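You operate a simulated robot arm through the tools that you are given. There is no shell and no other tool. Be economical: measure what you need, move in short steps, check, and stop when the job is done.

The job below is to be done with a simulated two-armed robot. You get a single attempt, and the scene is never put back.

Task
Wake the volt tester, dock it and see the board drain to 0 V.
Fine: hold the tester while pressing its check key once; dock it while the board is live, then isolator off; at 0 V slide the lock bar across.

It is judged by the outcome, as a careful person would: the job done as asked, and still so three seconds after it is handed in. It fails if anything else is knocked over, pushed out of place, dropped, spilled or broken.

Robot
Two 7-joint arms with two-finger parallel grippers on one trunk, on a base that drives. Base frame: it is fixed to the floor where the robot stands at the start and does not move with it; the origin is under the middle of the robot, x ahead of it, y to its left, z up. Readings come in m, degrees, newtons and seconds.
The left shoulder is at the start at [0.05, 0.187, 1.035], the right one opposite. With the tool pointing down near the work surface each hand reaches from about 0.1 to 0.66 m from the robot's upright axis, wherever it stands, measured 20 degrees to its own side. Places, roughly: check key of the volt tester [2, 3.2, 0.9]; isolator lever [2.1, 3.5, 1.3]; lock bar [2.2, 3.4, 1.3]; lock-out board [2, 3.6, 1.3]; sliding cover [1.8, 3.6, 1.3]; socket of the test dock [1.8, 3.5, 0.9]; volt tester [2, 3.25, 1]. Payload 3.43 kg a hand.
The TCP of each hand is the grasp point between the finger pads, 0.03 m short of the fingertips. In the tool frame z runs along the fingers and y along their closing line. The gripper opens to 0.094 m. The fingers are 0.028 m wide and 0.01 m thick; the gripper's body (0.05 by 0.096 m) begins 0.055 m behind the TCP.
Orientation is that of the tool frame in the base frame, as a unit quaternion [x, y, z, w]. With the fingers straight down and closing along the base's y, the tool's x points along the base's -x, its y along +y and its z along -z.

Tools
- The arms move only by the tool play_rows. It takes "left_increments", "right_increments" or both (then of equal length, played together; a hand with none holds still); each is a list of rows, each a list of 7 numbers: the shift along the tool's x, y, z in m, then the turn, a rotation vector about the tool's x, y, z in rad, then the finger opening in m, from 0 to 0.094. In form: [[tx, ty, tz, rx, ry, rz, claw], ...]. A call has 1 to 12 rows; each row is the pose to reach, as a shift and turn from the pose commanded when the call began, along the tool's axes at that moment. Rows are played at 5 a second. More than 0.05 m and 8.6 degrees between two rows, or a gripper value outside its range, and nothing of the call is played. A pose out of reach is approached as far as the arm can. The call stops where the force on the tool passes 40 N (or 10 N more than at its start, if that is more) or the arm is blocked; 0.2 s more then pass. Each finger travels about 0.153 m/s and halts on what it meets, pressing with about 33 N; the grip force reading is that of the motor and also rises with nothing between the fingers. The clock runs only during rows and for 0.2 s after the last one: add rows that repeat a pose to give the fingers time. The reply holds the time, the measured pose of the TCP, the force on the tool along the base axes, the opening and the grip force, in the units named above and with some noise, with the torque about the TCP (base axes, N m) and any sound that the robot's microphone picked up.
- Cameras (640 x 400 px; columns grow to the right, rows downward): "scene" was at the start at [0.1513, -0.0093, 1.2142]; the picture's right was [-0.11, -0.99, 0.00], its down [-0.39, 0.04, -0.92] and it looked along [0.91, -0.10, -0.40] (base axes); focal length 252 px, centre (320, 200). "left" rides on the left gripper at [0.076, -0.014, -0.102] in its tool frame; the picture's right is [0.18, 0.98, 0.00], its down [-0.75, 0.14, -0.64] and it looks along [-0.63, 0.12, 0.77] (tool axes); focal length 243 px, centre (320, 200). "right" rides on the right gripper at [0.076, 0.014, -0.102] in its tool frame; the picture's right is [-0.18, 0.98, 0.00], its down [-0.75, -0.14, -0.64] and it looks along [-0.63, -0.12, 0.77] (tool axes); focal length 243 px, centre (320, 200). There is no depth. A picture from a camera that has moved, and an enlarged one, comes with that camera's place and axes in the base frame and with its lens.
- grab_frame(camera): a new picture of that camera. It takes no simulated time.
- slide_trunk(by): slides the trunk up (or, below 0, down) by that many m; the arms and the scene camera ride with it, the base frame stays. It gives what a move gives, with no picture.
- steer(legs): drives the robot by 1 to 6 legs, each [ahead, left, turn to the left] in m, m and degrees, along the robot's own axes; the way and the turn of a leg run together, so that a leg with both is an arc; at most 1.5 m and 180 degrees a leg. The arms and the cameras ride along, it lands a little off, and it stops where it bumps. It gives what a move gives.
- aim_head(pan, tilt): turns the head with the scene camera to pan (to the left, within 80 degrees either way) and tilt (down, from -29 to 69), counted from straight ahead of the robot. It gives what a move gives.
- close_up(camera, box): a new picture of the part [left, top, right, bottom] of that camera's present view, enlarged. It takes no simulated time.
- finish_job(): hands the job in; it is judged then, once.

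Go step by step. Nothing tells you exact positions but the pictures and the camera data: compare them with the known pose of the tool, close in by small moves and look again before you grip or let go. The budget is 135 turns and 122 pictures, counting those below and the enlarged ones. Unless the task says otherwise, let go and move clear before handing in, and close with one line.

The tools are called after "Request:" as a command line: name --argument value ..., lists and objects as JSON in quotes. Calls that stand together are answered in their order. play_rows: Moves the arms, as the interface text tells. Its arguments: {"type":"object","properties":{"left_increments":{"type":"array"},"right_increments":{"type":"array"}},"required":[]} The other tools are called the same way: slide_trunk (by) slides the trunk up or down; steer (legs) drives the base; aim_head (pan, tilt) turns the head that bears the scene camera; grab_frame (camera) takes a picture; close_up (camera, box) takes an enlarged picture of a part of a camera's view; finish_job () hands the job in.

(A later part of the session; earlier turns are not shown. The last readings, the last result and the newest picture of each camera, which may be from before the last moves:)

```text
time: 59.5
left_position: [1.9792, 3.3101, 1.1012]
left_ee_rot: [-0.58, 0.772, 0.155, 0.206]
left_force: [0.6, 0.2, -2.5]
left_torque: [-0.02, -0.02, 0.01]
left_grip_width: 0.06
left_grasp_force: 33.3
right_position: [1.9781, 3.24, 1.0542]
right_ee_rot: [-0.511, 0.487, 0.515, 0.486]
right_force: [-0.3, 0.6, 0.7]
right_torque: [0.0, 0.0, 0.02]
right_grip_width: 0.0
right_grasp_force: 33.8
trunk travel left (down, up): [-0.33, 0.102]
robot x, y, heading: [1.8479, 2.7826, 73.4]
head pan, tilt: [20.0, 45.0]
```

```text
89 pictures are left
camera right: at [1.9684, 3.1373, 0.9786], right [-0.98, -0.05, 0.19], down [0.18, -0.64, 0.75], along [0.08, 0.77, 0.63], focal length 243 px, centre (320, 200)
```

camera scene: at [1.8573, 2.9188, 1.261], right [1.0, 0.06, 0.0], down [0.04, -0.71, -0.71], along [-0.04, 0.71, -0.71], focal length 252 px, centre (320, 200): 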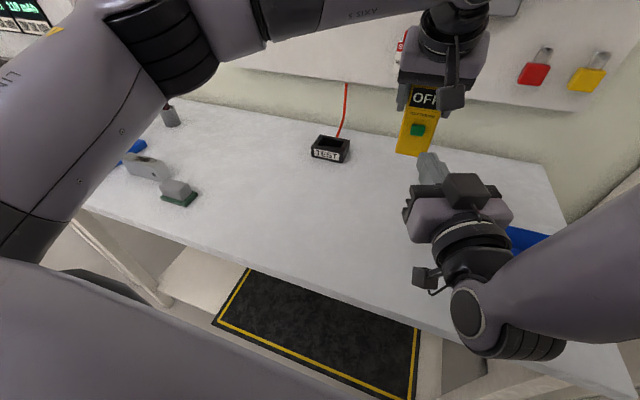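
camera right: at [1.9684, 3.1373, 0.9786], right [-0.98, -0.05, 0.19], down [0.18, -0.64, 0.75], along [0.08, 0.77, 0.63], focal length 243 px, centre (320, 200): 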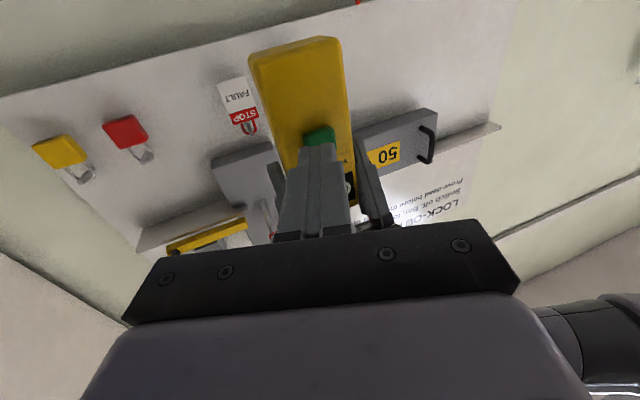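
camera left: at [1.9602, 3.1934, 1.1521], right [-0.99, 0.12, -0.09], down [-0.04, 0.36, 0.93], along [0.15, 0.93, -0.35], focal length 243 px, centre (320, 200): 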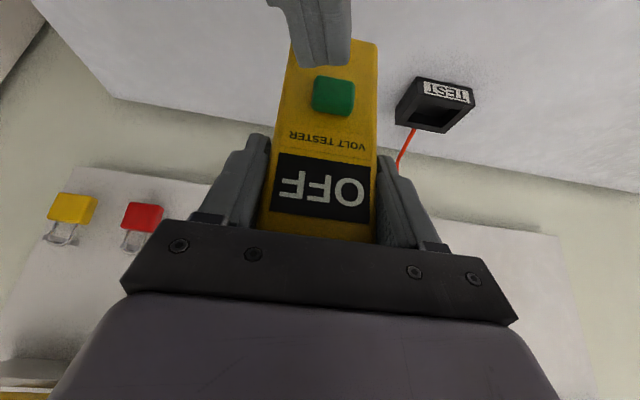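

Fingertip is centred on the key with ~1.3 cm gap. I'll creep the tester toward the finger in small steps.

Request:
play_rows --left_increments '[[0.0033, -0.0011, -0.0019, 0, 0, 0, 0.03], [0.0066, -0.0023, -0.0038, 0, 0, 0, 0.03], [0.0091, -0.0031, -0.0053, 0, 0, 0, 0.03], [0.0091, -0.0031, -0.0053, 0, 0, 0, 0.03]]'

Request:
grab_frame --camera "left"

```text
time: 60.5
left_position: [1.9791, 3.2996, 1.101]
left_ee_rot: [-0.58, 0.773, 0.155, 0.206]
left_force: [0.7, -0.1, -0.8]
left_torque: [-0.03, -0.05, 0.0]
left_grip_width: 0.06
left_grasp_force: 33.0
right_position: [1.9775, 3.2398, 1.0544]
right_ee_rot: [-0.512, 0.487, 0.514, 0.486]
right_force: [-1.2, 0.6, -0.4]
right_torque: [0.0, -0.01, 0.04]
right_grip_width: 0.0
right_grasp_force: 33.1
trunk travel left (down, up): [-0.33, 0.102]
robot x, y, heading: [1.8439, 2.7787, 73.5]
head pan, tilt: [20.0, 45.0]
```

```text
88 pictures are left
camera left: at [1.9601, 3.1821, 1.1524], right [-0.99, 0.12, -0.09], down [-0.04, 0.36, 0.93], along [0.15, 0.93, -0.35], focal length 243 px, centre (320, 200)
```

left: 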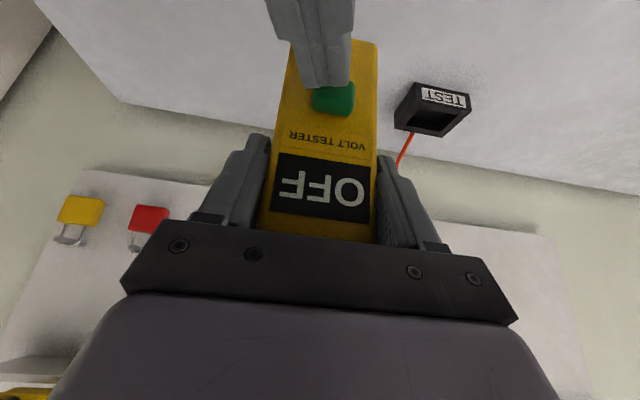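

Nearly in contact, on target. Continue in ~2 mm steps.

Request:
play_rows --left_increments '[[0.0017, -0.0006, -0.001, 0, 0, 0, 0.03], [0.0033, -0.0011, -0.0019, 0, 0, 0, 0.03], [0.005, -0.0017, -0.0029, 0, 0, 0, 0.03], [0.005, -0.0017, -0.0029, 0, 0, 0, 0.03]]'

Request:
grab_frame --camera "left"

```text
time: 61.5
left_position: [1.98, 3.2916, 1.1012]
left_ee_rot: [-0.58, 0.772, 0.156, 0.206]
left_force: [-1.0, 1.5, -1.9]
left_torque: [0.06, 0.06, -0.03]
left_grip_width: 0.0599
left_grasp_force: 33.1
right_position: [1.9769, 3.2403, 1.0548]
right_ee_rot: [-0.512, 0.487, 0.515, 0.486]
right_force: [1.7, -1.9, -0.3]
right_torque: [0.01, 0.0, -0.05]
right_grip_width: 0.0003
right_grasp_force: 32.9
trunk travel left (down, up): [-0.33, 0.102]
robot x, y, heading: [1.845, 2.7815, 73.2]
head pan, tilt: [20.0, 45.0]
```

```text
87 pictures are left
camera left: at [1.9607, 3.176, 1.1527], right [-0.99, 0.12, -0.09], down [-0.04, 0.36, 0.93], along [0.15, 0.93, -0.35], focal length 243 px, centre (320, 200)
```

left: 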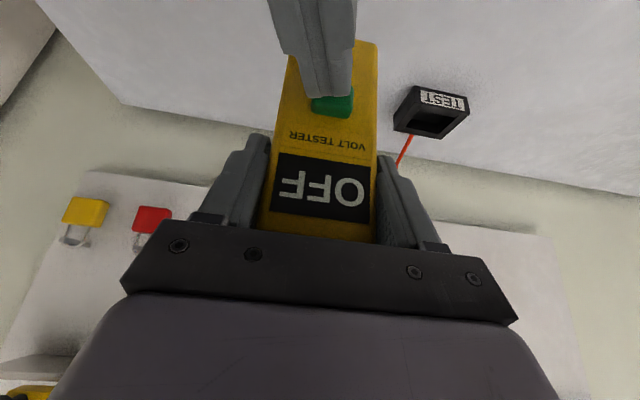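

Contact begins (~2 N). Pressing a further 3 mm slowly.

Request:
play_rows --left_increments '[[0.0008, -0.0003, -0.0005, 0, 0, 0, 0.03], [0.0017, -0.0006, -0.001, 0, 0, 0, 0.03], [0.0025, -0.0009, -0.0014, 0, 0, 0, 0.03], [0.0025, -0.0009, -0.0014, 0, 0, 0, 0.03]]'

Request:
grab_frame --camera "left"

```text
time: 62.5
left_position: [1.9782, 3.2904, 1.1003]
left_ee_rot: [-0.58, 0.773, 0.154, 0.207]
left_force: [1.6, 3.2, -0.6]
left_torque: [0.09, -0.05, 0.02]
left_grip_width: 0.0599
left_grasp_force: 33.4
right_position: [1.9762, 3.2402, 1.054]
right_ee_rot: [-0.511, 0.487, 0.515, 0.486]
right_force: [-0.9, -3.2, -1.8]
right_torque: [-0.03, 0.02, 0.01]
right_grip_width: 0.0
right_grasp_force: 32.9
trunk travel left (down, up): [-0.33, 0.102]
robot x, y, heading: [1.8455, 2.7815, 73.7]
head pan, tilt: [20.0, 45.0]
heard: click
```

```text
86 pictures are left
camera left: at [1.9602, 3.1734, 1.1521], right [-0.99, 0.12, -0.09], down [-0.04, 0.36, 0.93], along [0.15, 0.93, -0.35], focal length 243 px, centre (320, 200)
```

left: 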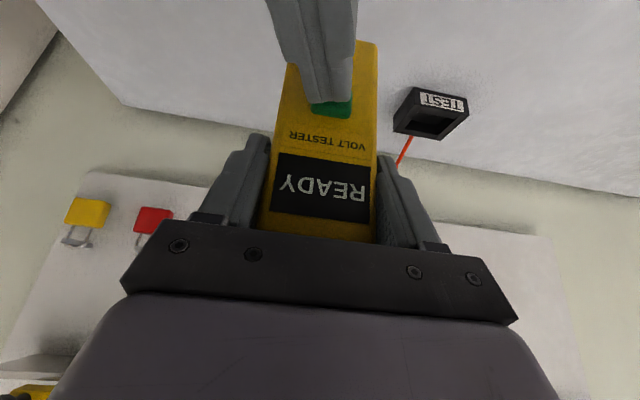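

Click heard and the tester reads READY. Moving the tester straight off the finger, then taking the right hand aside.

Request:
play_rows --left_increments '[[-0.0166, 0.0057, 0.0096, 0, 0, 0, 0.03], [-0.0332, 0.0113, 0.0192, 0, 0, 0, 0.03], [-0.0498, 0.017, 0.0288, 0, 0, 0, 0.03]]'

Request:
play_rows --right_increments '[[0, -0.03, -0.02, 0.1, 0, 0, 0.0], [0, -0.07, -0.02, 0.2, 0, 0, 0.0], [0, -0.11, -0.02, 0.3, 0, 0, 0.0], [0, -0.15, -0.02, 0.349, 0, 0, 0.0], [0, -0.17, -0.02, 0.349, 0, 0, 0.0]]'

Request:
grab_frame --camera "scene"

Request:
grab_frame --camera "left"

```text
time: 63.3
left_position: [1.981, 3.351, 1.0998]
left_ee_rot: [-0.579, 0.773, 0.155, 0.206]
left_force: [0.1, -0.3, -1.7]
left_torque: [0.0, 0.03, 0.02]
left_grip_width: 0.0598
left_grasp_force: 33.1
right_position: [1.9778, 3.2401, 1.055]
right_ee_rot: [-0.511, 0.487, 0.515, 0.486]
right_force: [-0.4, 0.4, 0.9]
right_torque: [0.02, 0.0, -0.02]
right_grip_width: 0.0001
right_grasp_force: 33.1
trunk travel left (down, up): [-0.33, 0.102]
robot x, y, heading: [1.8461, 2.7801, 73.4]
head pan, tilt: [20.0, 45.0]
```

```text
time: 64.5
left_position: [1.9813, 3.351, 1.1013]
left_ee_rot: [-0.579, 0.774, 0.155, 0.207]
left_force: [-0.3, -0.1, -1.8]
left_torque: [-0.02, 0.0, -0.02]
left_grip_width: 0.0602
left_grasp_force: 33.0
right_position: [2.1142, 3.2312, 1.06]
right_ee_rot: [-0.421, 0.568, 0.422, 0.567]
right_force: [0.4, -0.5, -0.1]
right_torque: [-0.01, 0.01, 0.02]
right_grip_width: 0.0
right_grasp_force: 33.8
right hand out of reach, approached as far as the arm can: row 4, 5
trunk travel left (down, up): [-0.33, 0.102]
robot x, y, heading: [1.8415, 2.7837, 73.7]
head pan, tilt: [20.0, 45.0]
```

```text
85 pictures are left
camera scene: at [1.8573, 2.9189, 1.2609], right [1.0, 0.06, 0.0], down [0.04, -0.71, -0.71], along [-0.04, 0.71, -0.71], focal length 252 px, centre (320, 200)
```

scene: 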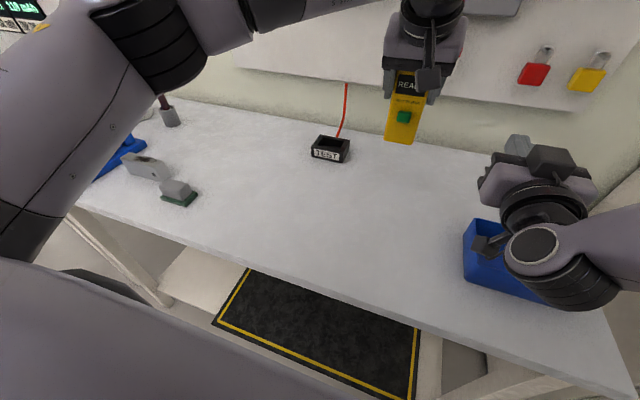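

```text
84 pictures are left
camera left: at [1.9606, 3.2336, 1.1524], right [-0.99, 0.12, -0.09], down [-0.04, 0.36, 0.93], along [0.15, 0.93, -0.35], focal length 243 px, centre (320, 200)
```

left: 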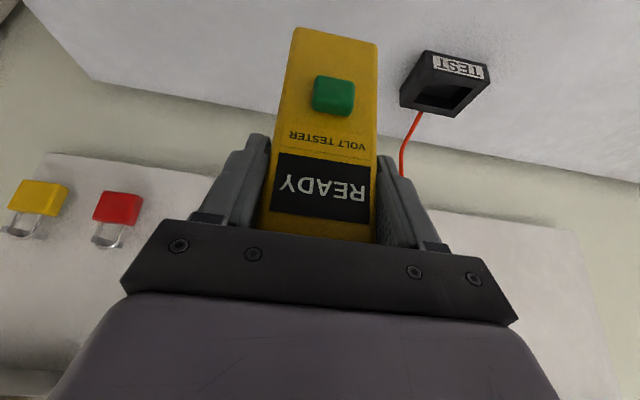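

Tester stays READY. Now measure the dock opening accurately from both cameras.

Request:
close_up --camera "scene" --box '[300, 120, 364, 170]'

Request:
close_up --camera "left" --box '[280, 20, 500, 250]'

```text
8.00 times, centred on (332, 145) of scene
camera zoom: at [1.8573, 2.9189, 1.2609], right [1.0, 0.06, 0.0], down [0.04, -0.71, -0.71], along [-0.04, 0.71, -0.71], focal length 2020 px, centre (224, 640)
```

zoom: 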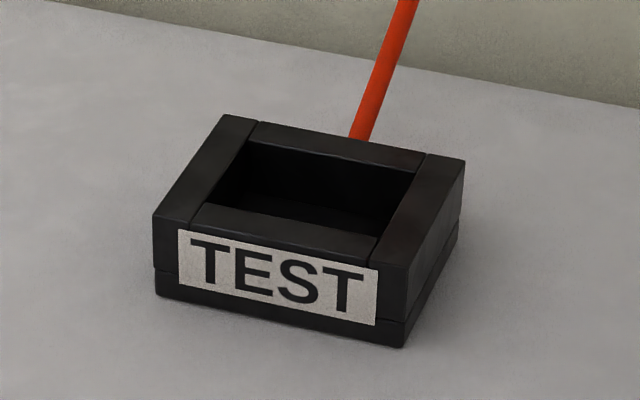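

```text
1.74 times, centred on (390, 135) of left
camera zoom: at [1.9606, 3.2336, 1.1524], right [-0.99, 0.12, -0.09], down [-0.04, 0.36, 0.93], along [0.15, 0.93, -0.35], focal length 422 px, centre (198, 313)
```

zoom: 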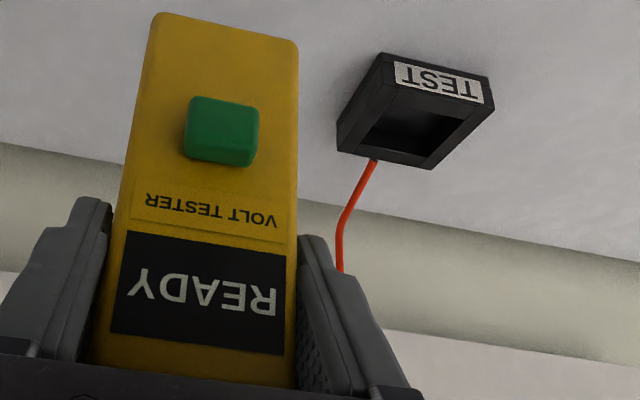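

Dock opening ≈0.058×0.041 m centred at ≈(1.854, 3.499), top z≈0.895, aligned with the hand's yaw (73.7°). Moving the tester to hover ~3 cm above it.

Request:
play_rows --left_increments '[[0, 0.041, 0, 0, 0, 0, 0.03], [0, 0.082, 0, 0, 0, 0, 0.03], [0, 0.123, 0, 0, 0, 0, 0.03], [0, 0.163, 0, 0, 0, 0, 0.03], [-0.018, 0.163, 0.04, 0, 0, 0, 0.03], [-0.036, 0.163, 0.08, 0, 0, 0, 0.03], [-0.0535, 0.163, 0.123, 0, 0, 0, 0.03], [-0.0535, 0.163, 0.123, 0, 0, 0, 0.03]]'

Request:
grab_frame --camera "scene"

Request:
grab_frame --camera "left"

```text
time: 66.3
left_position: [1.8535, 3.4982, 1.0183]
left_ee_rot: [-0.579, 0.773, 0.154, 0.206]
left_force: [0.0, 0.1, -1.7]
left_torque: [-0.02, -0.02, 0.02]
left_grip_width: 0.06
left_grasp_force: 33.0
right_position: [2.114, 3.2307, 1.0607]
right_ee_rot: [-0.421, 0.568, 0.422, 0.567]
right_force: [-0.6, 0.5, -0.3]
right_torque: [0.02, 0.0, 0.01]
right_grip_width: 0.0002
right_grasp_force: 33.4
trunk travel left (down, up): [-0.33, 0.102]
robot x, y, heading: [1.8423, 2.7777, 73.5]
head pan, tilt: [20.0, 45.0]
```

```text
81 pictures are left
camera scene: at [1.8572, 2.9188, 1.261], right [1.0, 0.06, 0.0], down [0.04, -0.71, -0.71], along [-0.04, 0.71, -0.71], focal length 252 px, centre (320, 200)
```

scene: 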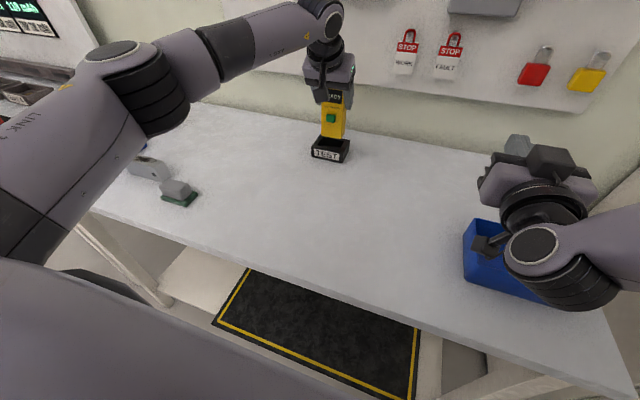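

```text
80 pictures are left
camera left: at [1.8328, 3.381, 1.0707], right [-0.99, 0.12, -0.09], down [-0.04, 0.36, 0.93], along [0.15, 0.93, -0.35], focal length 243 px, centre (320, 200)
```

left: 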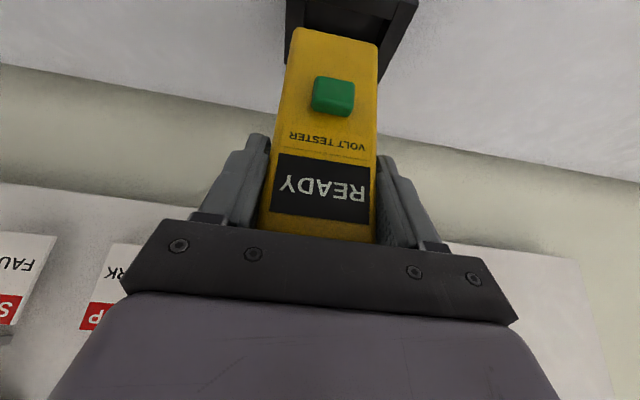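

Request:
close_up --camera "scene" --box '[300, 105, 364, 170]'

Request:
close_up --camera "left" --box '[270, 0, 430, 100]'

```text
6.15 times, centred on (332, 138) of scene
camera zoom: at [1.8572, 2.9188, 1.261], right [1.0, 0.06, 0.0], down [0.04, -0.71, -0.71], along [-0.04, 0.71, -0.71], focal length 1553 px, centre (246, 585)
```

zoom: 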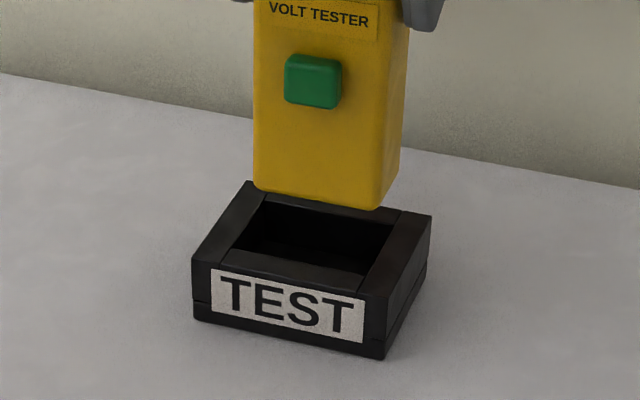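

```text
4.00 times, centred on (350, 50) of left
camera zoom: at [1.8328, 3.381, 1.0707], right [-0.99, 0.12, -0.09], down [-0.04, 0.36, 0.93], along [0.15, 0.93, -0.35], focal length 970 px, centre (200, 800)
```

zoom: 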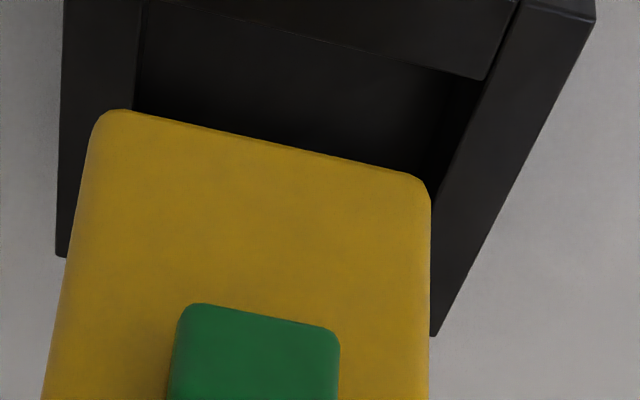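

The tester needs about 6 mm to the left and perhaps 2 mm forward. I'll apply that and lower to just above the rim to compare with little parallax.

Request:
play_rows --left_increments '[[0.0, 0.006, 0.0, 0, 0, 0, 0.03], [0.0045, 0.006, 0.0105, 0, 0, 0, 0.03], [0.0093, 0.006, 0.02, 0, 0, 0, 0.03], [0.0093, 0.006, 0.02, 0, 0, 0, 0.03]]'

Request:
close_up --camera "scene" --box '[300, 105, 364, 170]'

Request:
close_up --camera "left" --box '[270, 0, 430, 100]'

```text
time: 67.3
left_position: [1.8475, 3.5017, 0.9994]
left_ee_rot: [-0.579, 0.773, 0.154, 0.206]
left_force: [-0.3, 0.3, -1.2]
left_torque: [-0.04, -0.02, 0.0]
left_grip_width: 0.0602
left_grasp_force: 33.0
right_position: [2.1127, 3.2307, 1.0608]
right_ee_rot: [-0.421, 0.568, 0.423, 0.567]
right_force: [-0.1, 0.7, 0.1]
right_torque: [-0.01, -0.02, 0.03]
right_grip_width: 0.0002
right_grasp_force: 33.1
trunk travel left (down, up): [-0.33, 0.102]
robot x, y, heading: [1.8444, 2.777, 73.7]
head pan, tilt: [20.0, 45.0]
```

```text
6.15 times, centred on (332, 138) of scene
camera zoom: at [1.8572, 2.9188, 1.261], right [1.0, 0.06, 0.0], down [0.04, -0.71, -0.71], along [-0.04, 0.71, -0.71], focal length 1553 px, centre (246, 585)
```

zoom: 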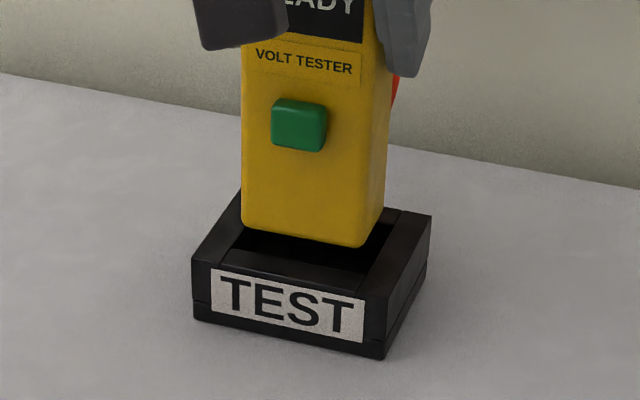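

```text
4.00 times, centred on (350, 50) of left
camera zoom: at [1.8277, 3.3851, 1.0498], right [-0.99, 0.12, -0.09], down [-0.04, 0.36, 0.93], along [0.15, 0.93, -0.35], focal length 970 px, centre (200, 800)
```

zoom: 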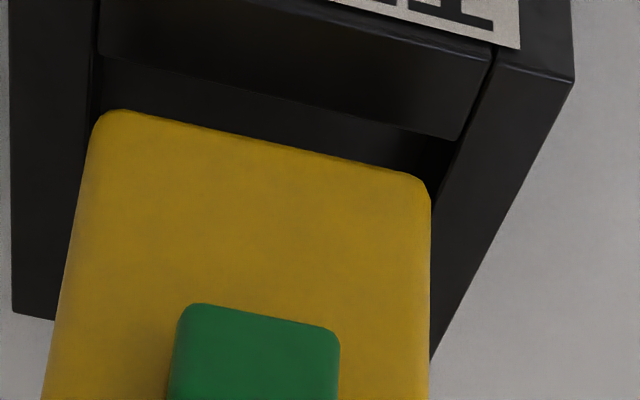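

Both views agree: tester needs ~3 mm forward and ~2 mm left. Applying, then lowering 16 mm slowly into the pocket.

Request:
play_rows --left_increments '[[-0.0026, 0.0018, 0.0015, 0, 0, 0, 0.03], [-0.0026, 0.0018, 0.0015, 0, 0, 0, 0.03], [-0.0006, 0.0018, 0.005, 0, 0, 0, 0.03], [0.0014, 0.0018, 0.0084, 0, 0, 0, 0.03], [0.0034, 0.0018, 0.0119, 0, 0, 0, 0.03], [0.0054, 0.0018, 0.0154, 0, 0, 0, 0.03], [0.0054, 0.0018, 0.0154, 0, 0, 0, 0.03]]'

Request:
close_up --camera "scene" --box '[300, 105, 364, 170]'

Request:
close_up --camera "left" --box '[270, 0, 430, 100]'

```text
time: 68.9
left_position: [1.8477, 3.5061, 0.9874]
left_ee_rot: [-0.579, 0.772, 0.156, 0.21]
left_force: [-1.3, -0.1, 15.0]
left_torque: [-0.21, 0.45, 0.05]
left_grip_width: 0.0599
left_grasp_force: 33.4
right_position: [2.1143, 3.2291, 1.0622]
right_ee_rot: [-0.422, 0.567, 0.423, 0.567]
right_force: [0.8, 0.7, 0.0]
right_torque: [-0.02, -0.01, 0.0]
right_grip_width: 0.0
right_grasp_force: 33.0
trunk travel left (down, up): [-0.33, 0.102]
robot x, y, heading: [1.8455, 2.78, 73.5]
head pan, tilt: [20.0, 45.0]
```

```text
6.15 times, centred on (332, 138) of scene
camera zoom: at [1.8571, 2.9169, 1.2615], right [1.0, 0.06, 0.0], down [0.04, -0.7, -0.71], along [-0.04, 0.71, -0.71], focal length 1553 px, centre (246, 585)
```

zoom: 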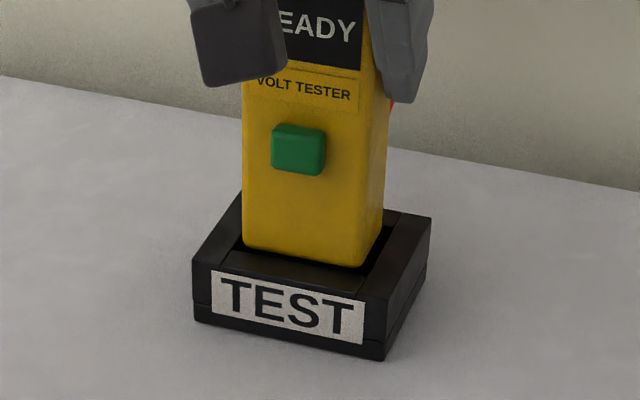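

```text
4.00 times, centred on (350, 50) of left
camera zoom: at [1.8275, 3.388, 1.0373], right [-0.99, 0.12, -0.09], down [-0.04, 0.35, 0.93], along [0.15, 0.93, -0.34], focal length 970 px, centre (200, 800)
```

zoom: 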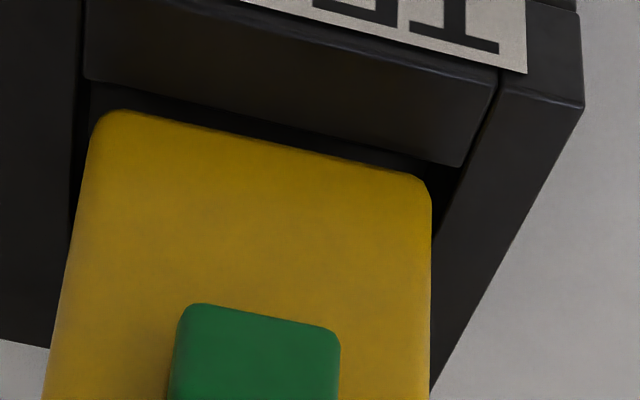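

Contact on the rim: 15 N with torque pointing at the tester's front edge (slightly left). Lift 5 mm, go 3 mm forward and retry gently.

Request:
play_rows --left_increments '[[-0.004, 0, -0.0069, 0, 0, 0, 0.03], [-0.0066, 0, -0.0054, 0, 0, 0, 0.03], [-0.0066, 0, -0.0054, 0, 0, 0, 0.03], [-0.0046, 0, -0.0019, 0, 0, 0, 0.03], [-0.0026, 0, 0.0015, 0, 0, 0, 0.03], [-0.0026, 0, 0.0015, 0, 0, 0, 0.03]]'

Request:
close_up --camera "scene" --box '[300, 105, 364, 170]'

Request:
close_up --camera "left" --box '[270, 0, 430, 100]'

```text
time: 70.3
left_position: [1.848, 3.5089, 0.9824]
left_ee_rot: [-0.579, 0.773, 0.155, 0.207]
left_force: [-0.6, 0.4, -2.0]
left_torque: [0.0, -0.01, -0.03]
left_grip_width: 0.0601
left_grasp_force: 33.2
right_position: [2.1148, 3.2314, 1.0604]
right_ee_rot: [-0.421, 0.568, 0.423, 0.567]
right_force: [-0.1, -0.2, -0.9]
right_torque: [-0.01, 0.0, -0.02]
right_grip_width: 0.0
right_grasp_force: 32.5
trunk travel left (down, up): [-0.33, 0.102]
robot x, y, heading: [1.8435, 2.7863, 73.1]
head pan, tilt: [20.0, 45.0]
```

```text
6.15 times, centred on (332, 138) of scene
camera zoom: at [1.8572, 2.9189, 1.261], right [1.0, 0.06, 0.0], down [0.04, -0.71, -0.71], along [-0.04, 0.71, -0.71], focal length 1553 px, centre (246, 585)
```

zoom: 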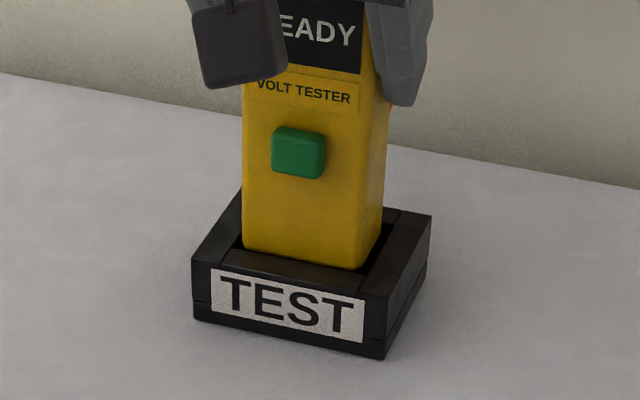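

```text
4.00 times, centred on (350, 50) of left
camera zoom: at [1.8277, 3.3919, 1.0339], right [-0.99, 0.12, -0.09], down [-0.04, 0.36, 0.93], along [0.15, 0.92, -0.35], focal length 970 px, centre (200, 800)
```

zoom: 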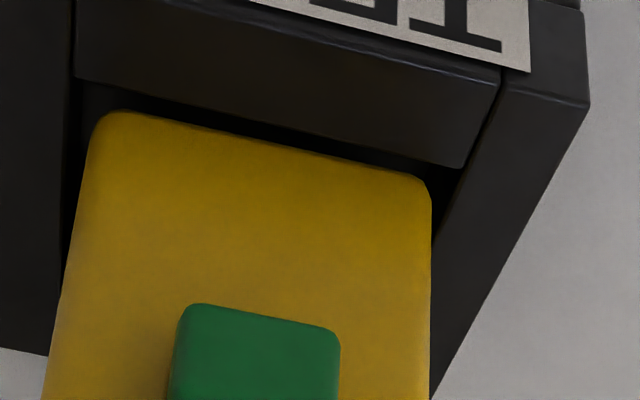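

It is now entering the pocket with no contact force. Lowering another 12 mm slowly.

Request:
play_rows --left_increments '[[0.0015, 0, 0.0026, 0, 0, 0, 0.03], [0.003, 0, 0.0052, 0, 0, 0, 0.03], [0.0045, 0, 0.0078, 0, 0, 0, 0.03], [0.006, 0, 0.0104, 0, 0, 0, 0.03], [0.006, 0, 0.0104, 0, 0, 0, 0.03]]'

Request:
close_up --camera "scene" --box '[300, 105, 364, 170]'

```text
time: 71.5
left_position: [1.8472, 3.5096, 0.9704]
left_ee_rot: [-0.58, 0.773, 0.154, 0.206]
left_force: [0.1, 1.0, -1.0]
left_torque: [-0.01, -0.03, 0.01]
left_grip_width: 0.06
left_grasp_force: 33.1
right_position: [2.1145, 3.2306, 1.0602]
right_ee_rot: [-0.421, 0.568, 0.423, 0.567]
right_force: [-0.5, 0.0, -0.5]
right_torque: [-0.06, -0.01, -0.03]
right_grip_width: 0.0002
right_grasp_force: 32.8
trunk travel left (down, up): [-0.33, 0.102]
robot x, y, heading: [1.844, 2.7782, 73.4]
head pan, tilt: [20.0, 45.0]
```

```text
6.15 times, centred on (332, 138) of scene
camera zoom: at [1.8572, 2.9189, 1.261], right [1.0, 0.06, 0.0], down [0.04, -0.71, -0.71], along [-0.04, 0.71, -0.71], focal length 1553 px, centre (246, 585)
```

zoom: 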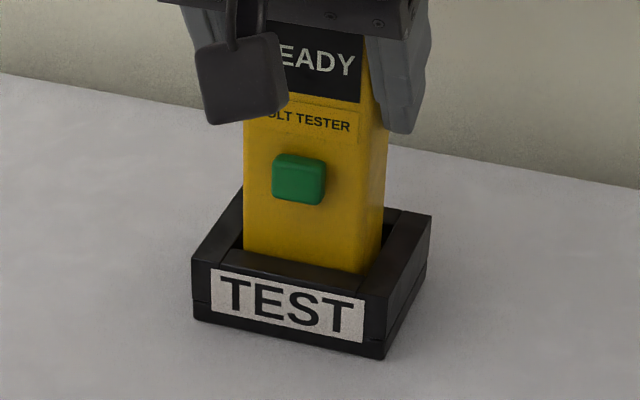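

It's inside the pocket. Lowering in 1.5–2 mm steps until it rests.

Request:
play_rows --left_increments '[[0.001, 0, 0.0017, 0, 0, 0, 0.03], [0.002, 0, 0.0035, 0, 0, 0, 0.03], [0.003, 0, 0.0052, 0, 0, 0, 0.03], [0.003, 0, 0.0052, 0, 0, 0, 0.03]]'

```text
time: 72.5
left_position: [1.8474, 3.5083, 0.9639]
left_ee_rot: [-0.58, 0.773, 0.156, 0.207]
left_force: [0.3, 0.4, 1.3]
left_torque: [0.03, 0.04, 0.03]
left_grip_width: 0.0599
left_grasp_force: 33.3
right_position: [2.1141, 3.2309, 1.0615]
right_ee_rot: [-0.421, 0.568, 0.423, 0.567]
right_force: [0.0, 0.0, -0.2]
right_torque: [0.02, 0.04, 0.0]
right_grip_width: 0.0
right_grasp_force: 33.3
trunk travel left (down, up): [-0.33, 0.102]
robot x, y, heading: [1.8457, 2.7795, 73.5]
head pan, tilt: [20.0, 45.0]
```

Request:
play_rows --left_increments '[[0.0005, 0, 0.0009, 0, 0, 0, 0.03], [0.001, 0, 0.0017, 0, 0, 0, 0.03], [0.001, 0, 0.0017, 0, 0, 0, 0.03]]'

Request:
grab_frame --camera "left"

Request:
grab_frame --camera "scene"

```text
time: 73.3
left_position: [1.8475, 3.509, 0.9646]
left_ee_rot: [-0.579, 0.773, 0.156, 0.207]
left_force: [-1.0, 0.1, 9.8]
left_torque: [-0.16, 0.19, -0.05]
left_grip_width: 0.0601
left_grasp_force: 32.8
right_position: [2.1129, 3.2309, 1.0618]
right_ee_rot: [-0.422, 0.567, 0.422, 0.567]
right_force: [-0.4, -0.2, 0.0]
right_torque: [0.01, -0.01, 0.03]
right_grip_width: 0.0001
right_grasp_force: 33.3
trunk travel left (down, up): [-0.33, 0.102]
robot x, y, heading: [1.8439, 2.7788, 73.6]
head pan, tilt: [20.0, 45.0]
```

```text
70 pictures are left
camera left: at [1.8279, 3.3913, 1.0156], right [-0.99, 0.12, -0.09], down [-0.04, 0.36, 0.93], along [0.15, 0.93, -0.35], focal length 243 px, centre (320, 200)
```

left: 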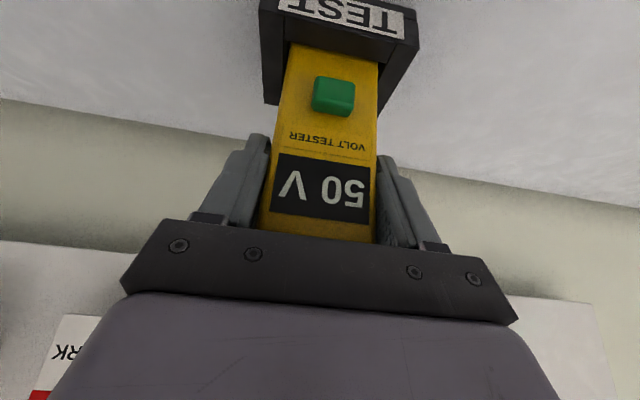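

```text
69 pictures are left
camera scene: at [1.8571, 2.9176, 1.2613], right [1.0, 0.06, 0.0], down [0.04, -0.7, -0.71], along [-0.04, 0.71, -0.71], focal length 252 px, centre (320, 200)
```

scene: 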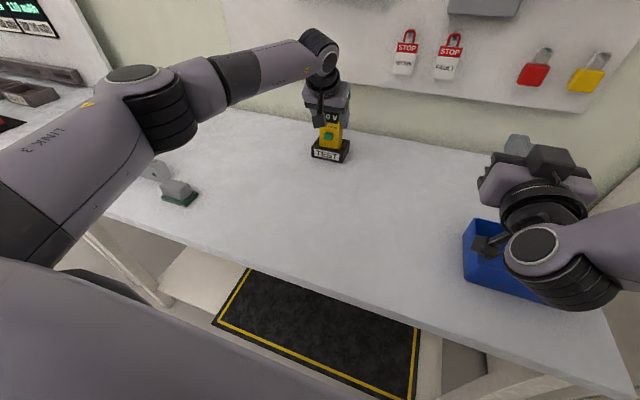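

Docked: the tester shows 50 V live. Relax slightly, open the fingers and withdraw upward.

Request:
play_rows --left_increments '[[-0.0008, 0, -0.0013, 0, 0, 0, 0.03], [-0.0008, 0, -0.0013, 0, 0, 0, 0.06], [-0.0008, 0, -0.0013, 0, 0, 0, 0.075], [-0.0008, 0, -0.0013, 0, 0, 0, 0.09], [-0.0008, 0, -0.0013, 0, 0, 0, 0.09]]'

Request:
play_rows --left_increments '[[-0.015, 0, -0.026, 0, 0, 0, 0.09], [-0.03, 0, -0.052, 0, 0, 0, 0.09], [-0.045, 0, -0.078, 0, 0, 0, 0.09], [-0.06, 0, -0.104, 0, 0, 0, 0.09]]'

Request:
grab_frame --camera "scene"

Request:
grab_frame --camera "left"

```text
time: 74.5
left_position: [1.8476, 3.5084, 0.9637]
left_ee_rot: [-0.58, 0.773, 0.155, 0.206]
left_force: [0.6, -0.1, -0.4]
left_torque: [-0.01, 0.03, 0.0]
left_grip_width: 0.09
left_grasp_force: 0.1
right_position: [2.1136, 3.232, 1.0599]
right_ee_rot: [-0.422, 0.567, 0.423, 0.567]
right_force: [-0.2, -0.7, -0.2]
right_torque: [0.02, 0.04, 0.0]
right_grip_width: 0.0002
right_grasp_force: 33.0
trunk travel left (down, up): [-0.33, 0.102]
robot x, y, heading: [1.8461, 2.7858, 73.2]
head pan, tilt: [20.0, 45.0]
```

```text
time: 75.5
left_position: [1.846, 3.5096, 1.0862]
left_ee_rot: [-0.58, 0.773, 0.155, 0.207]
left_force: [-0.2, -0.7, -0.9]
left_torque: [0.03, 0.01, -0.03]
left_grip_width: 0.0899
left_grasp_force: 0.0
right_position: [2.1146, 3.2304, 1.0607]
right_ee_rot: [-0.422, 0.568, 0.422, 0.567]
right_force: [0.3, -1.4, -0.2]
right_torque: [0.0, -0.04, -0.02]
right_grip_width: 0.0
right_grasp_force: 32.4
trunk travel left (down, up): [-0.33, 0.102]
robot x, y, heading: [1.8441, 2.7768, 73.5]
head pan, tilt: [20.0, 45.0]
```

```text
68 pictures are left
camera scene: at [1.8574, 2.9183, 1.261], right [1.0, 0.06, 0.0], down [0.04, -0.71, -0.71], along [-0.04, 0.71, -0.71], focal length 252 px, centre (320, 200)
```

scene: 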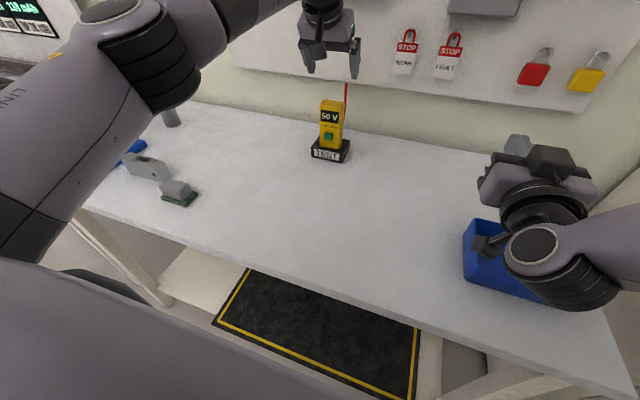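

```text
67 pictures are left
camera left: at [1.8263, 3.3929, 1.137], right [-0.99, 0.12, -0.09], down [-0.04, 0.36, 0.93], along [0.15, 0.93, -0.35], focal length 243 px, centre (320, 200)
```

left: 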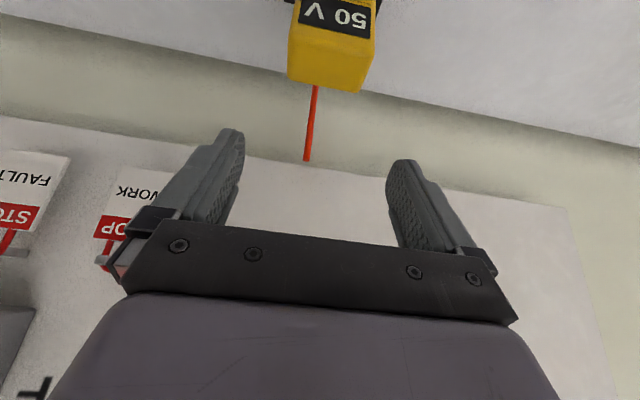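

Tester stands docked at 50 V. Retract the left hand toward the robot and look at the board.

Request:
play_rows --left_increments '[[0.025, 0, -0.03, 0, 0, 0, 0.09], [0.055, 0.0, -0.05, 0, 0, 0, 0.09], [0.085, 0.0, -0.07, 0, 0, 0, 0.09], [0.115, 0.0, -0.09, 0, 0, 0, 0.09], [0.145, 0.0, -0.11, 0, 0, 0, 0.09], [0.165, 0.0, -0.12, 0, 0, 0, 0.09]]'

Request:
aim_head --pan -5 --tilt 5

Request:
grab_frame --camera "scene"

```text
time: 76.9
left_position: [1.7914, 3.3137, 1.1081]
left_ee_rot: [-0.58, 0.773, 0.154, 0.206]
left_force: [0.6, 0.7, -0.2]
left_torque: [0.01, 0.03, -0.01]
left_grip_width: 0.0898
left_grasp_force: 0.1
right_position: [2.1144, 3.2307, 1.0604]
right_ee_rot: [-0.421, 0.568, 0.422, 0.567]
right_force: [0.2, -0.9, 0.5]
right_torque: [-0.02, 0.01, -0.01]
right_grip_width: 0.0002
right_grasp_force: 32.9
trunk travel left (down, up): [-0.33, 0.102]
robot x, y, heading: [1.8461, 2.7801, 73.3]
head pan, tilt: [20.0, 45.0]
```

```text
time: 78.0
left_position: [1.7913, 3.3143, 1.1079]
left_ee_rot: [-0.58, 0.773, 0.155, 0.207]
left_force: [-0.1, -0.2, 0.3]
left_torque: [0.01, -0.01, 0.02]
left_grip_width: 0.0899
left_grasp_force: 0.1
right_position: [2.115, 3.2307, 1.0607]
right_ee_rot: [-0.422, 0.568, 0.423, 0.567]
right_force: [0.1, -0.3, 0.4]
right_torque: [0.01, 0.01, 0.02]
right_grip_width: 0.0
right_grasp_force: 33.0
trunk travel left (down, up): [-0.33, 0.102]
robot x, y, heading: [1.8419, 2.7824, 73.7]
head pan, tilt: [-5.0, 5.0]
```

```text
66 pictures are left
camera scene: at [1.8958, 2.923, 1.3239], right [0.93, -0.37, 0.0], down [-0.03, -0.08, -1.0], along [0.36, 0.93, -0.09], focal length 252 px, centre (320, 200)
```

scene: 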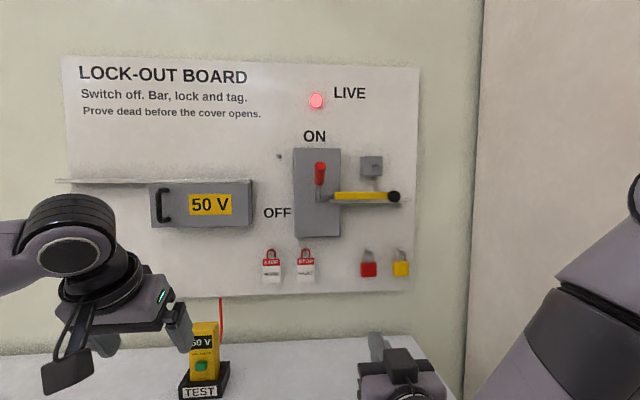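

Request:
close_up --camera "scene" --box '[270, 120, 420, 250]'

Request:
grab_frame --camera "right"

```text
3.08 times, centred on (345, 185) of scene
camera zoom: at [1.8958, 2.923, 1.3239], right [0.93, -0.37, 0.0], down [-0.03, -0.08, -1.0], along [0.36, 0.93, -0.09], focal length 777 px, centre (243, 246)
```

zoom: 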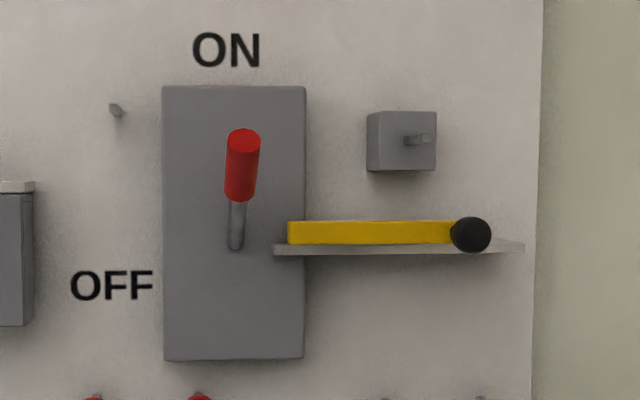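

```text
64 pictures are left
camera right: at [2.0712, 3.1365, 0.9853], right [-0.94, 0.28, 0.19], down [-0.05, -0.66, 0.75], along [0.33, 0.7, 0.63], focal length 243 px, centre (320, 200)
```

right: 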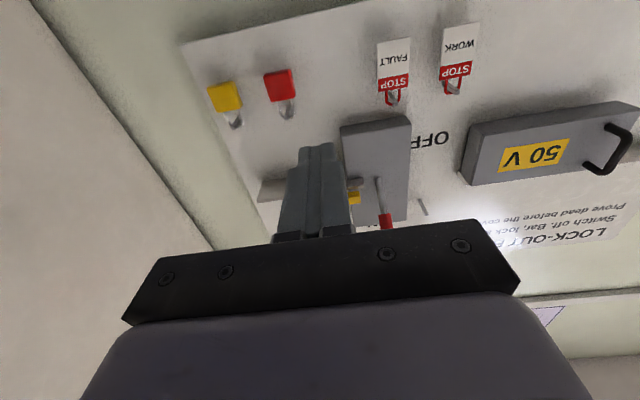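

Lever handle top is at ≈(2.103, 3.458, 1.35), pivot at z≈1.27. I'll raise the trunk and bring the closed right fingers up in front of the board, above the handle's level.

Request:
slide_trunk --by 0.1

Request:
play_rows --right_increments '[[-0.04, 0, 0, 0, 0, 0, 0], [-0.08, 0, 0, 0, 0, 0, 0], [-0.12, 0, 0, 0, 0, 0, 0], [-0.16, 0.0, 0, 0, 0, 0, 0], [-0.2, 0.02, 0, 0, 0, 0, 0], [-0.235, 0.045, 0.01, 0, 0, 0, 0], [-0.235, 0.075, 0.03, 0, 0, 0, 0], [-0.235, 0.075, 0.03, 0, 0, 0, 0]]'

Request:
grab_frame --camera "scene"

Request:
grab_frame --camera "right"

```text
time: 79.3
left_position: [1.7922, 3.3143, 1.2057]
left_ee_rot: [-0.58, 0.773, 0.155, 0.206]
left_force: [0.4, 0.4, -0.1]
left_torque: [0.0, -0.04, 0.0]
left_grip_width: 0.09
left_grasp_force: 0.0
right_position: [2.1146, 3.2311, 1.1619]
right_ee_rot: [-0.421, 0.568, 0.422, 0.567]
right_force: [0.5, 0.2, -0.3]
right_torque: [-0.02, -0.04, -0.03]
right_grip_width: 0.0
right_grasp_force: 33.0
trunk travel left (down, up): [-0.43, 0.002]
robot x, y, heading: [1.848, 2.7798, 73.5]
head pan, tilt: [-5.0, 5.0]
```

```text
time: 81.1
left_position: [1.7915, 3.3137, 1.2071]
left_ee_rot: [-0.579, 0.773, 0.154, 0.207]
left_force: [-0.5, -0.9, -0.5]
left_torque: [0.01, -0.04, 0.0]
left_grip_width: 0.09
left_grasp_force: 0.1
right_position: [2.054, 3.28, 1.3974]
right_ee_rot: [-0.422, 0.568, 0.422, 0.567]
right_force: [0.8, -1.0, 0.5]
right_torque: [0.02, 0.0, 0.02]
right_grip_width: 0.0
right_grasp_force: 33.2
trunk travel left (down, up): [-0.43, 0.002]
robot x, y, heading: [1.8461, 2.7789, 73.8]
head pan, tilt: [-5.0, 5.0]
```

```text
63 pictures are left
camera scene: at [1.8962, 2.9223, 1.4241], right [0.93, -0.37, 0.0], down [-0.03, -0.08, -1.0], along [0.36, 0.93, -0.09], focal length 252 px, centre (320, 200)
```

scene: 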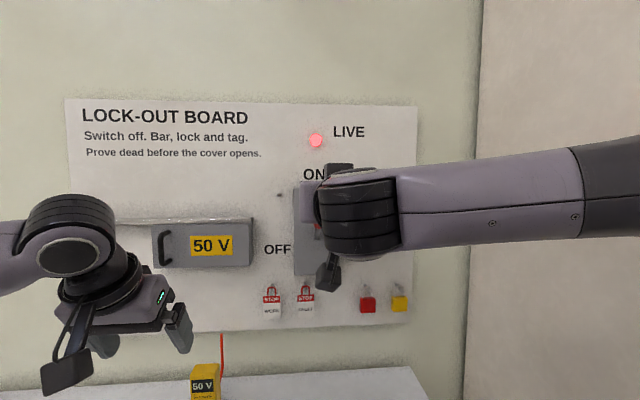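

```text
62 pictures are left
camera right: at [2.0102, 3.1854, 1.321], right [-0.94, 0.28, 0.19], down [-0.05, -0.66, 0.75], along [0.33, 0.7, 0.63], focal length 243 px, centre (320, 200)
```

right: 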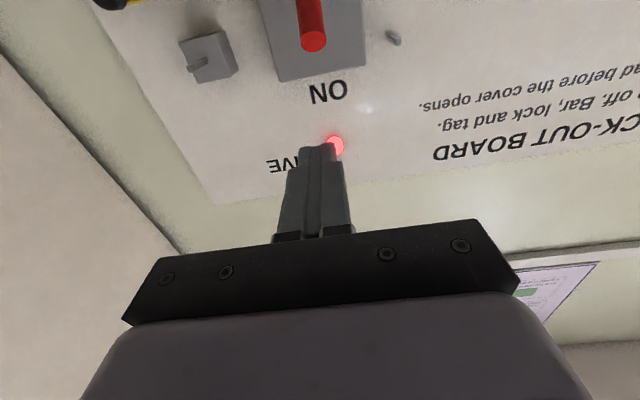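

Right fingers are laterally aligned with the handle (lat −0.061) and ~3 cm above it. Moving forward 0.17 m over the handle, then checking.

Request:
play_rows --right_increments '[[0, 0, 0.045, 0, 0, 0, 0], [0, 0, 0.09, 0, 0, 0, 0], [0, 0, 0.135, 0, 0, 0, 0], [0, 0, 0.17, 0, 0, 0, 0], [0, 0, 0.17, 0, 0, 0, 0]]'

Request:
grab_frame --camera "right"

Request:
grab_frame --camera "left"

```text
time: 82.3
left_position: [1.7914, 3.3139, 1.2071]
left_ee_rot: [-0.58, 0.773, 0.155, 0.206]
left_force: [0.6, 0.0, 0.1]
left_torque: [0.02, 0.01, 0.0]
left_grip_width: 0.0901
left_grasp_force: 0.1
right_position: [2.098, 3.444, 1.395]
right_ee_rot: [-0.422, 0.567, 0.422, 0.568]
right_force: [0.6, -0.5, 1.1]
right_torque: [-0.03, 0.02, 0.02]
right_grip_width: 0.0003
right_grasp_force: 33.6
trunk travel left (down, up): [-0.43, 0.002]
robot x, y, heading: [1.8442, 2.7796, 73.7]
head pan, tilt: [-5.0, 5.0]
```

```text
61 pictures are left
camera right: at [2.0567, 3.349, 1.32], right [-0.94, 0.28, 0.18], down [-0.05, -0.66, 0.75], along [0.33, 0.7, 0.63], focal length 243 px, centre (320, 200)
```

right: 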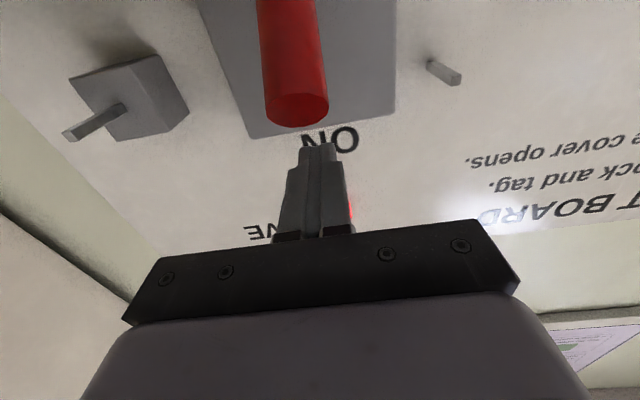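

```text
60 pictures are left
camera left: at [1.7719, 3.197, 1.2585], right [-0.99, 0.12, -0.09], down [-0.04, 0.36, 0.93], along [0.15, 0.93, -0.35], focal length 243 px, centre (320, 200)
```

left: 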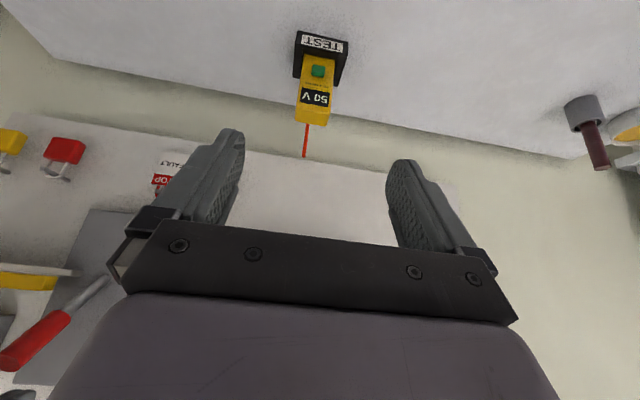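

Fingers sit directly above the handle end. Pushing down in steps.

Request:
play_rows --right_increments '[[0.02, 0.003, 0, 0, 0, 0, 0], [0.04, 0.003, 0, 0, 0, 0, 0], [0.055, 0.003, 0, 0, 0, 0, 0], [0.07, 0.003, 0, 0, 0, 0, 0], [0.085, 0.003, 0, 0, 0, 0, 0], [0.1, 0.003, 0, 0, 0, 0, 0]]'

Request:
grab_frame --camera "right"

Request:
grab_frame --camera "scene"

```text
time: 83.7
left_position: [1.7922, 3.3137, 1.2067]
left_ee_rot: [-0.579, 0.773, 0.155, 0.207]
left_force: [-0.2, -0.1, 0.0]
left_torque: [0.0, 0.0, 0.0]
left_grip_width: 0.09
left_grasp_force: 0.0
right_position: [2.0983, 3.4448, 1.2947]
right_ee_rot: [-0.421, 0.568, 0.423, 0.567]
right_force: [0.4, 0.3, 0.6]
right_torque: [0.0, 0.01, 0.03]
right_grip_width: 0.0001
right_grasp_force: 32.8
trunk travel left (down, up): [-0.43, 0.002]
robot x, y, heading: [1.8453, 2.7797, 73.4]
head pan, tilt: [-5.0, 5.0]
```

```text
59 pictures are left
camera right: at [2.055, 3.3512, 1.2197], right [-0.94, 0.28, 0.19], down [-0.05, -0.66, 0.75], along [0.33, 0.7, 0.63], focal length 243 px, centre (320, 200)
```

right: 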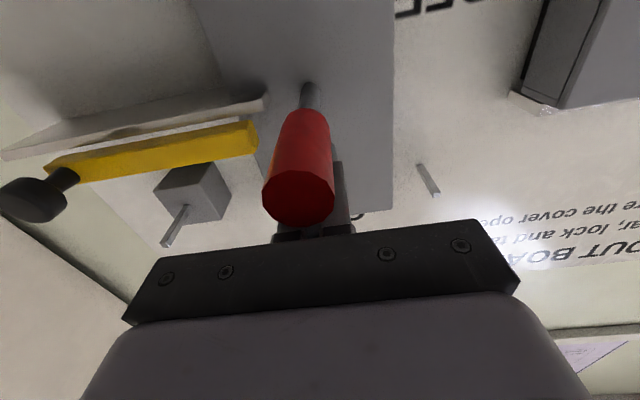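

```text
58 pictures are left
camera scene: at [1.8959, 2.9231, 1.424], right [0.93, -0.37, 0.0], down [-0.03, -0.08, -1.0], along [0.36, 0.93, -0.09], focal length 252 px, centre (320, 200)
```

scene: 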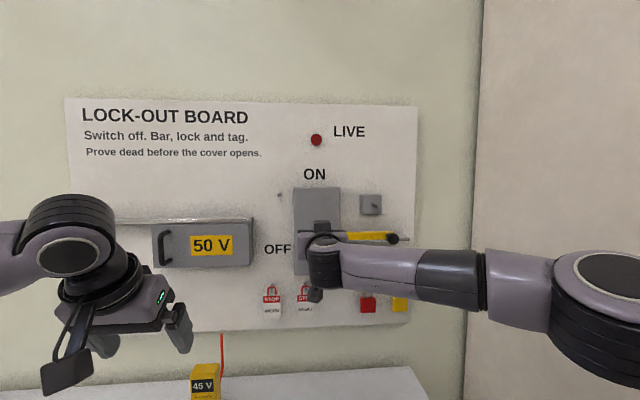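

The LIVE lamp went out and the tester reads 45 V (draining). Continue pushing the lever down fully to OFF.

Request:
play_rows --right_increments '[[0.015, 0, 0, 0, 0, 0, 0], [0.03, 0, 0, 0, 0, 0, 0], [0.045, 0, 0, 0, 0, 0, 0], [0.06, 0, 0, 0, 0, 0, 0], [0.075, 0, 0, 0, 0, 0, 0]]'

Request:
grab_frame --camera "right"

Request:
grab_frame --camera "scene"

```text
time: 84.9
left_position: [1.7918, 3.3133, 1.2077]
left_ee_rot: [-0.58, 0.773, 0.155, 0.206]
left_force: [-0.3, 0.3, 0.1]
left_torque: [-0.04, 0.0, 0.02]
left_grip_width: 0.0898
left_grasp_force: 0.0
right_position: [2.098, 3.4452, 1.2483]
right_ee_rot: [-0.41, 0.558, 0.43, 0.579]
right_force: [-0.9, -2.7, 11.5]
right_torque: [0.23, -0.08, 0.07]
right_grip_width: 0.0
right_grasp_force: 33.8
trunk travel left (down, up): [-0.43, 0.002]
robot x, y, heading: [1.8429, 2.7792, 73.3]
head pan, tilt: [-5.0, 5.0]
stopped in row 5 (right hand): the force on the tool passed its limit at 60 N (the readings are from after the stop); the commanded pose is now the measured one
```

```text
57 pictures are left
camera right: at [2.0551, 3.3541, 1.1683], right [-0.94, 0.28, 0.19], down [-0.06, -0.68, 0.73], along [0.33, 0.67, 0.66], focal length 243 px, centre (320, 200)
```

right: 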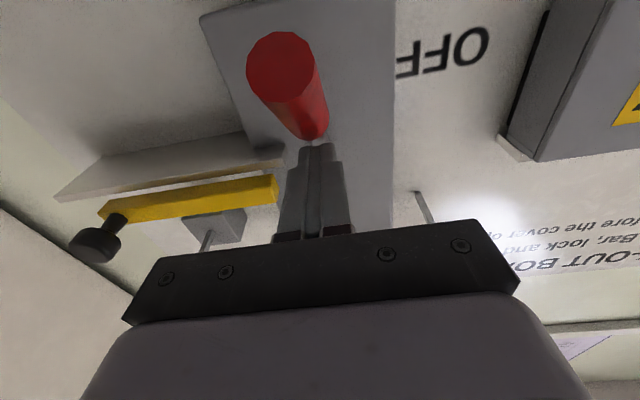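

```text
56 pictures are left
camera scene: at [1.8957, 2.9221, 1.4239], right [0.93, -0.37, 0.0], down [-0.03, -0.08, -1.0], along [0.36, 0.93, -0.09], focal length 252 px, centre (320, 200)
```

scene: 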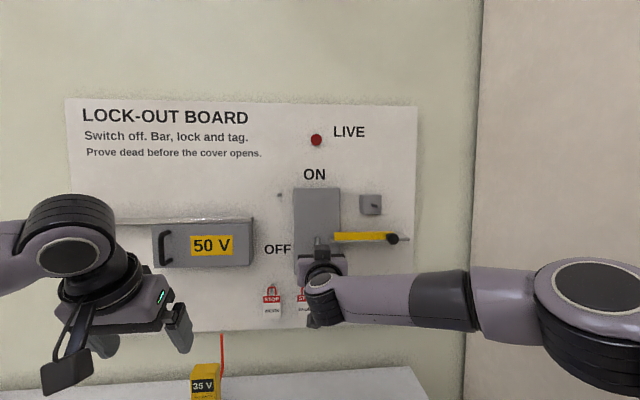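

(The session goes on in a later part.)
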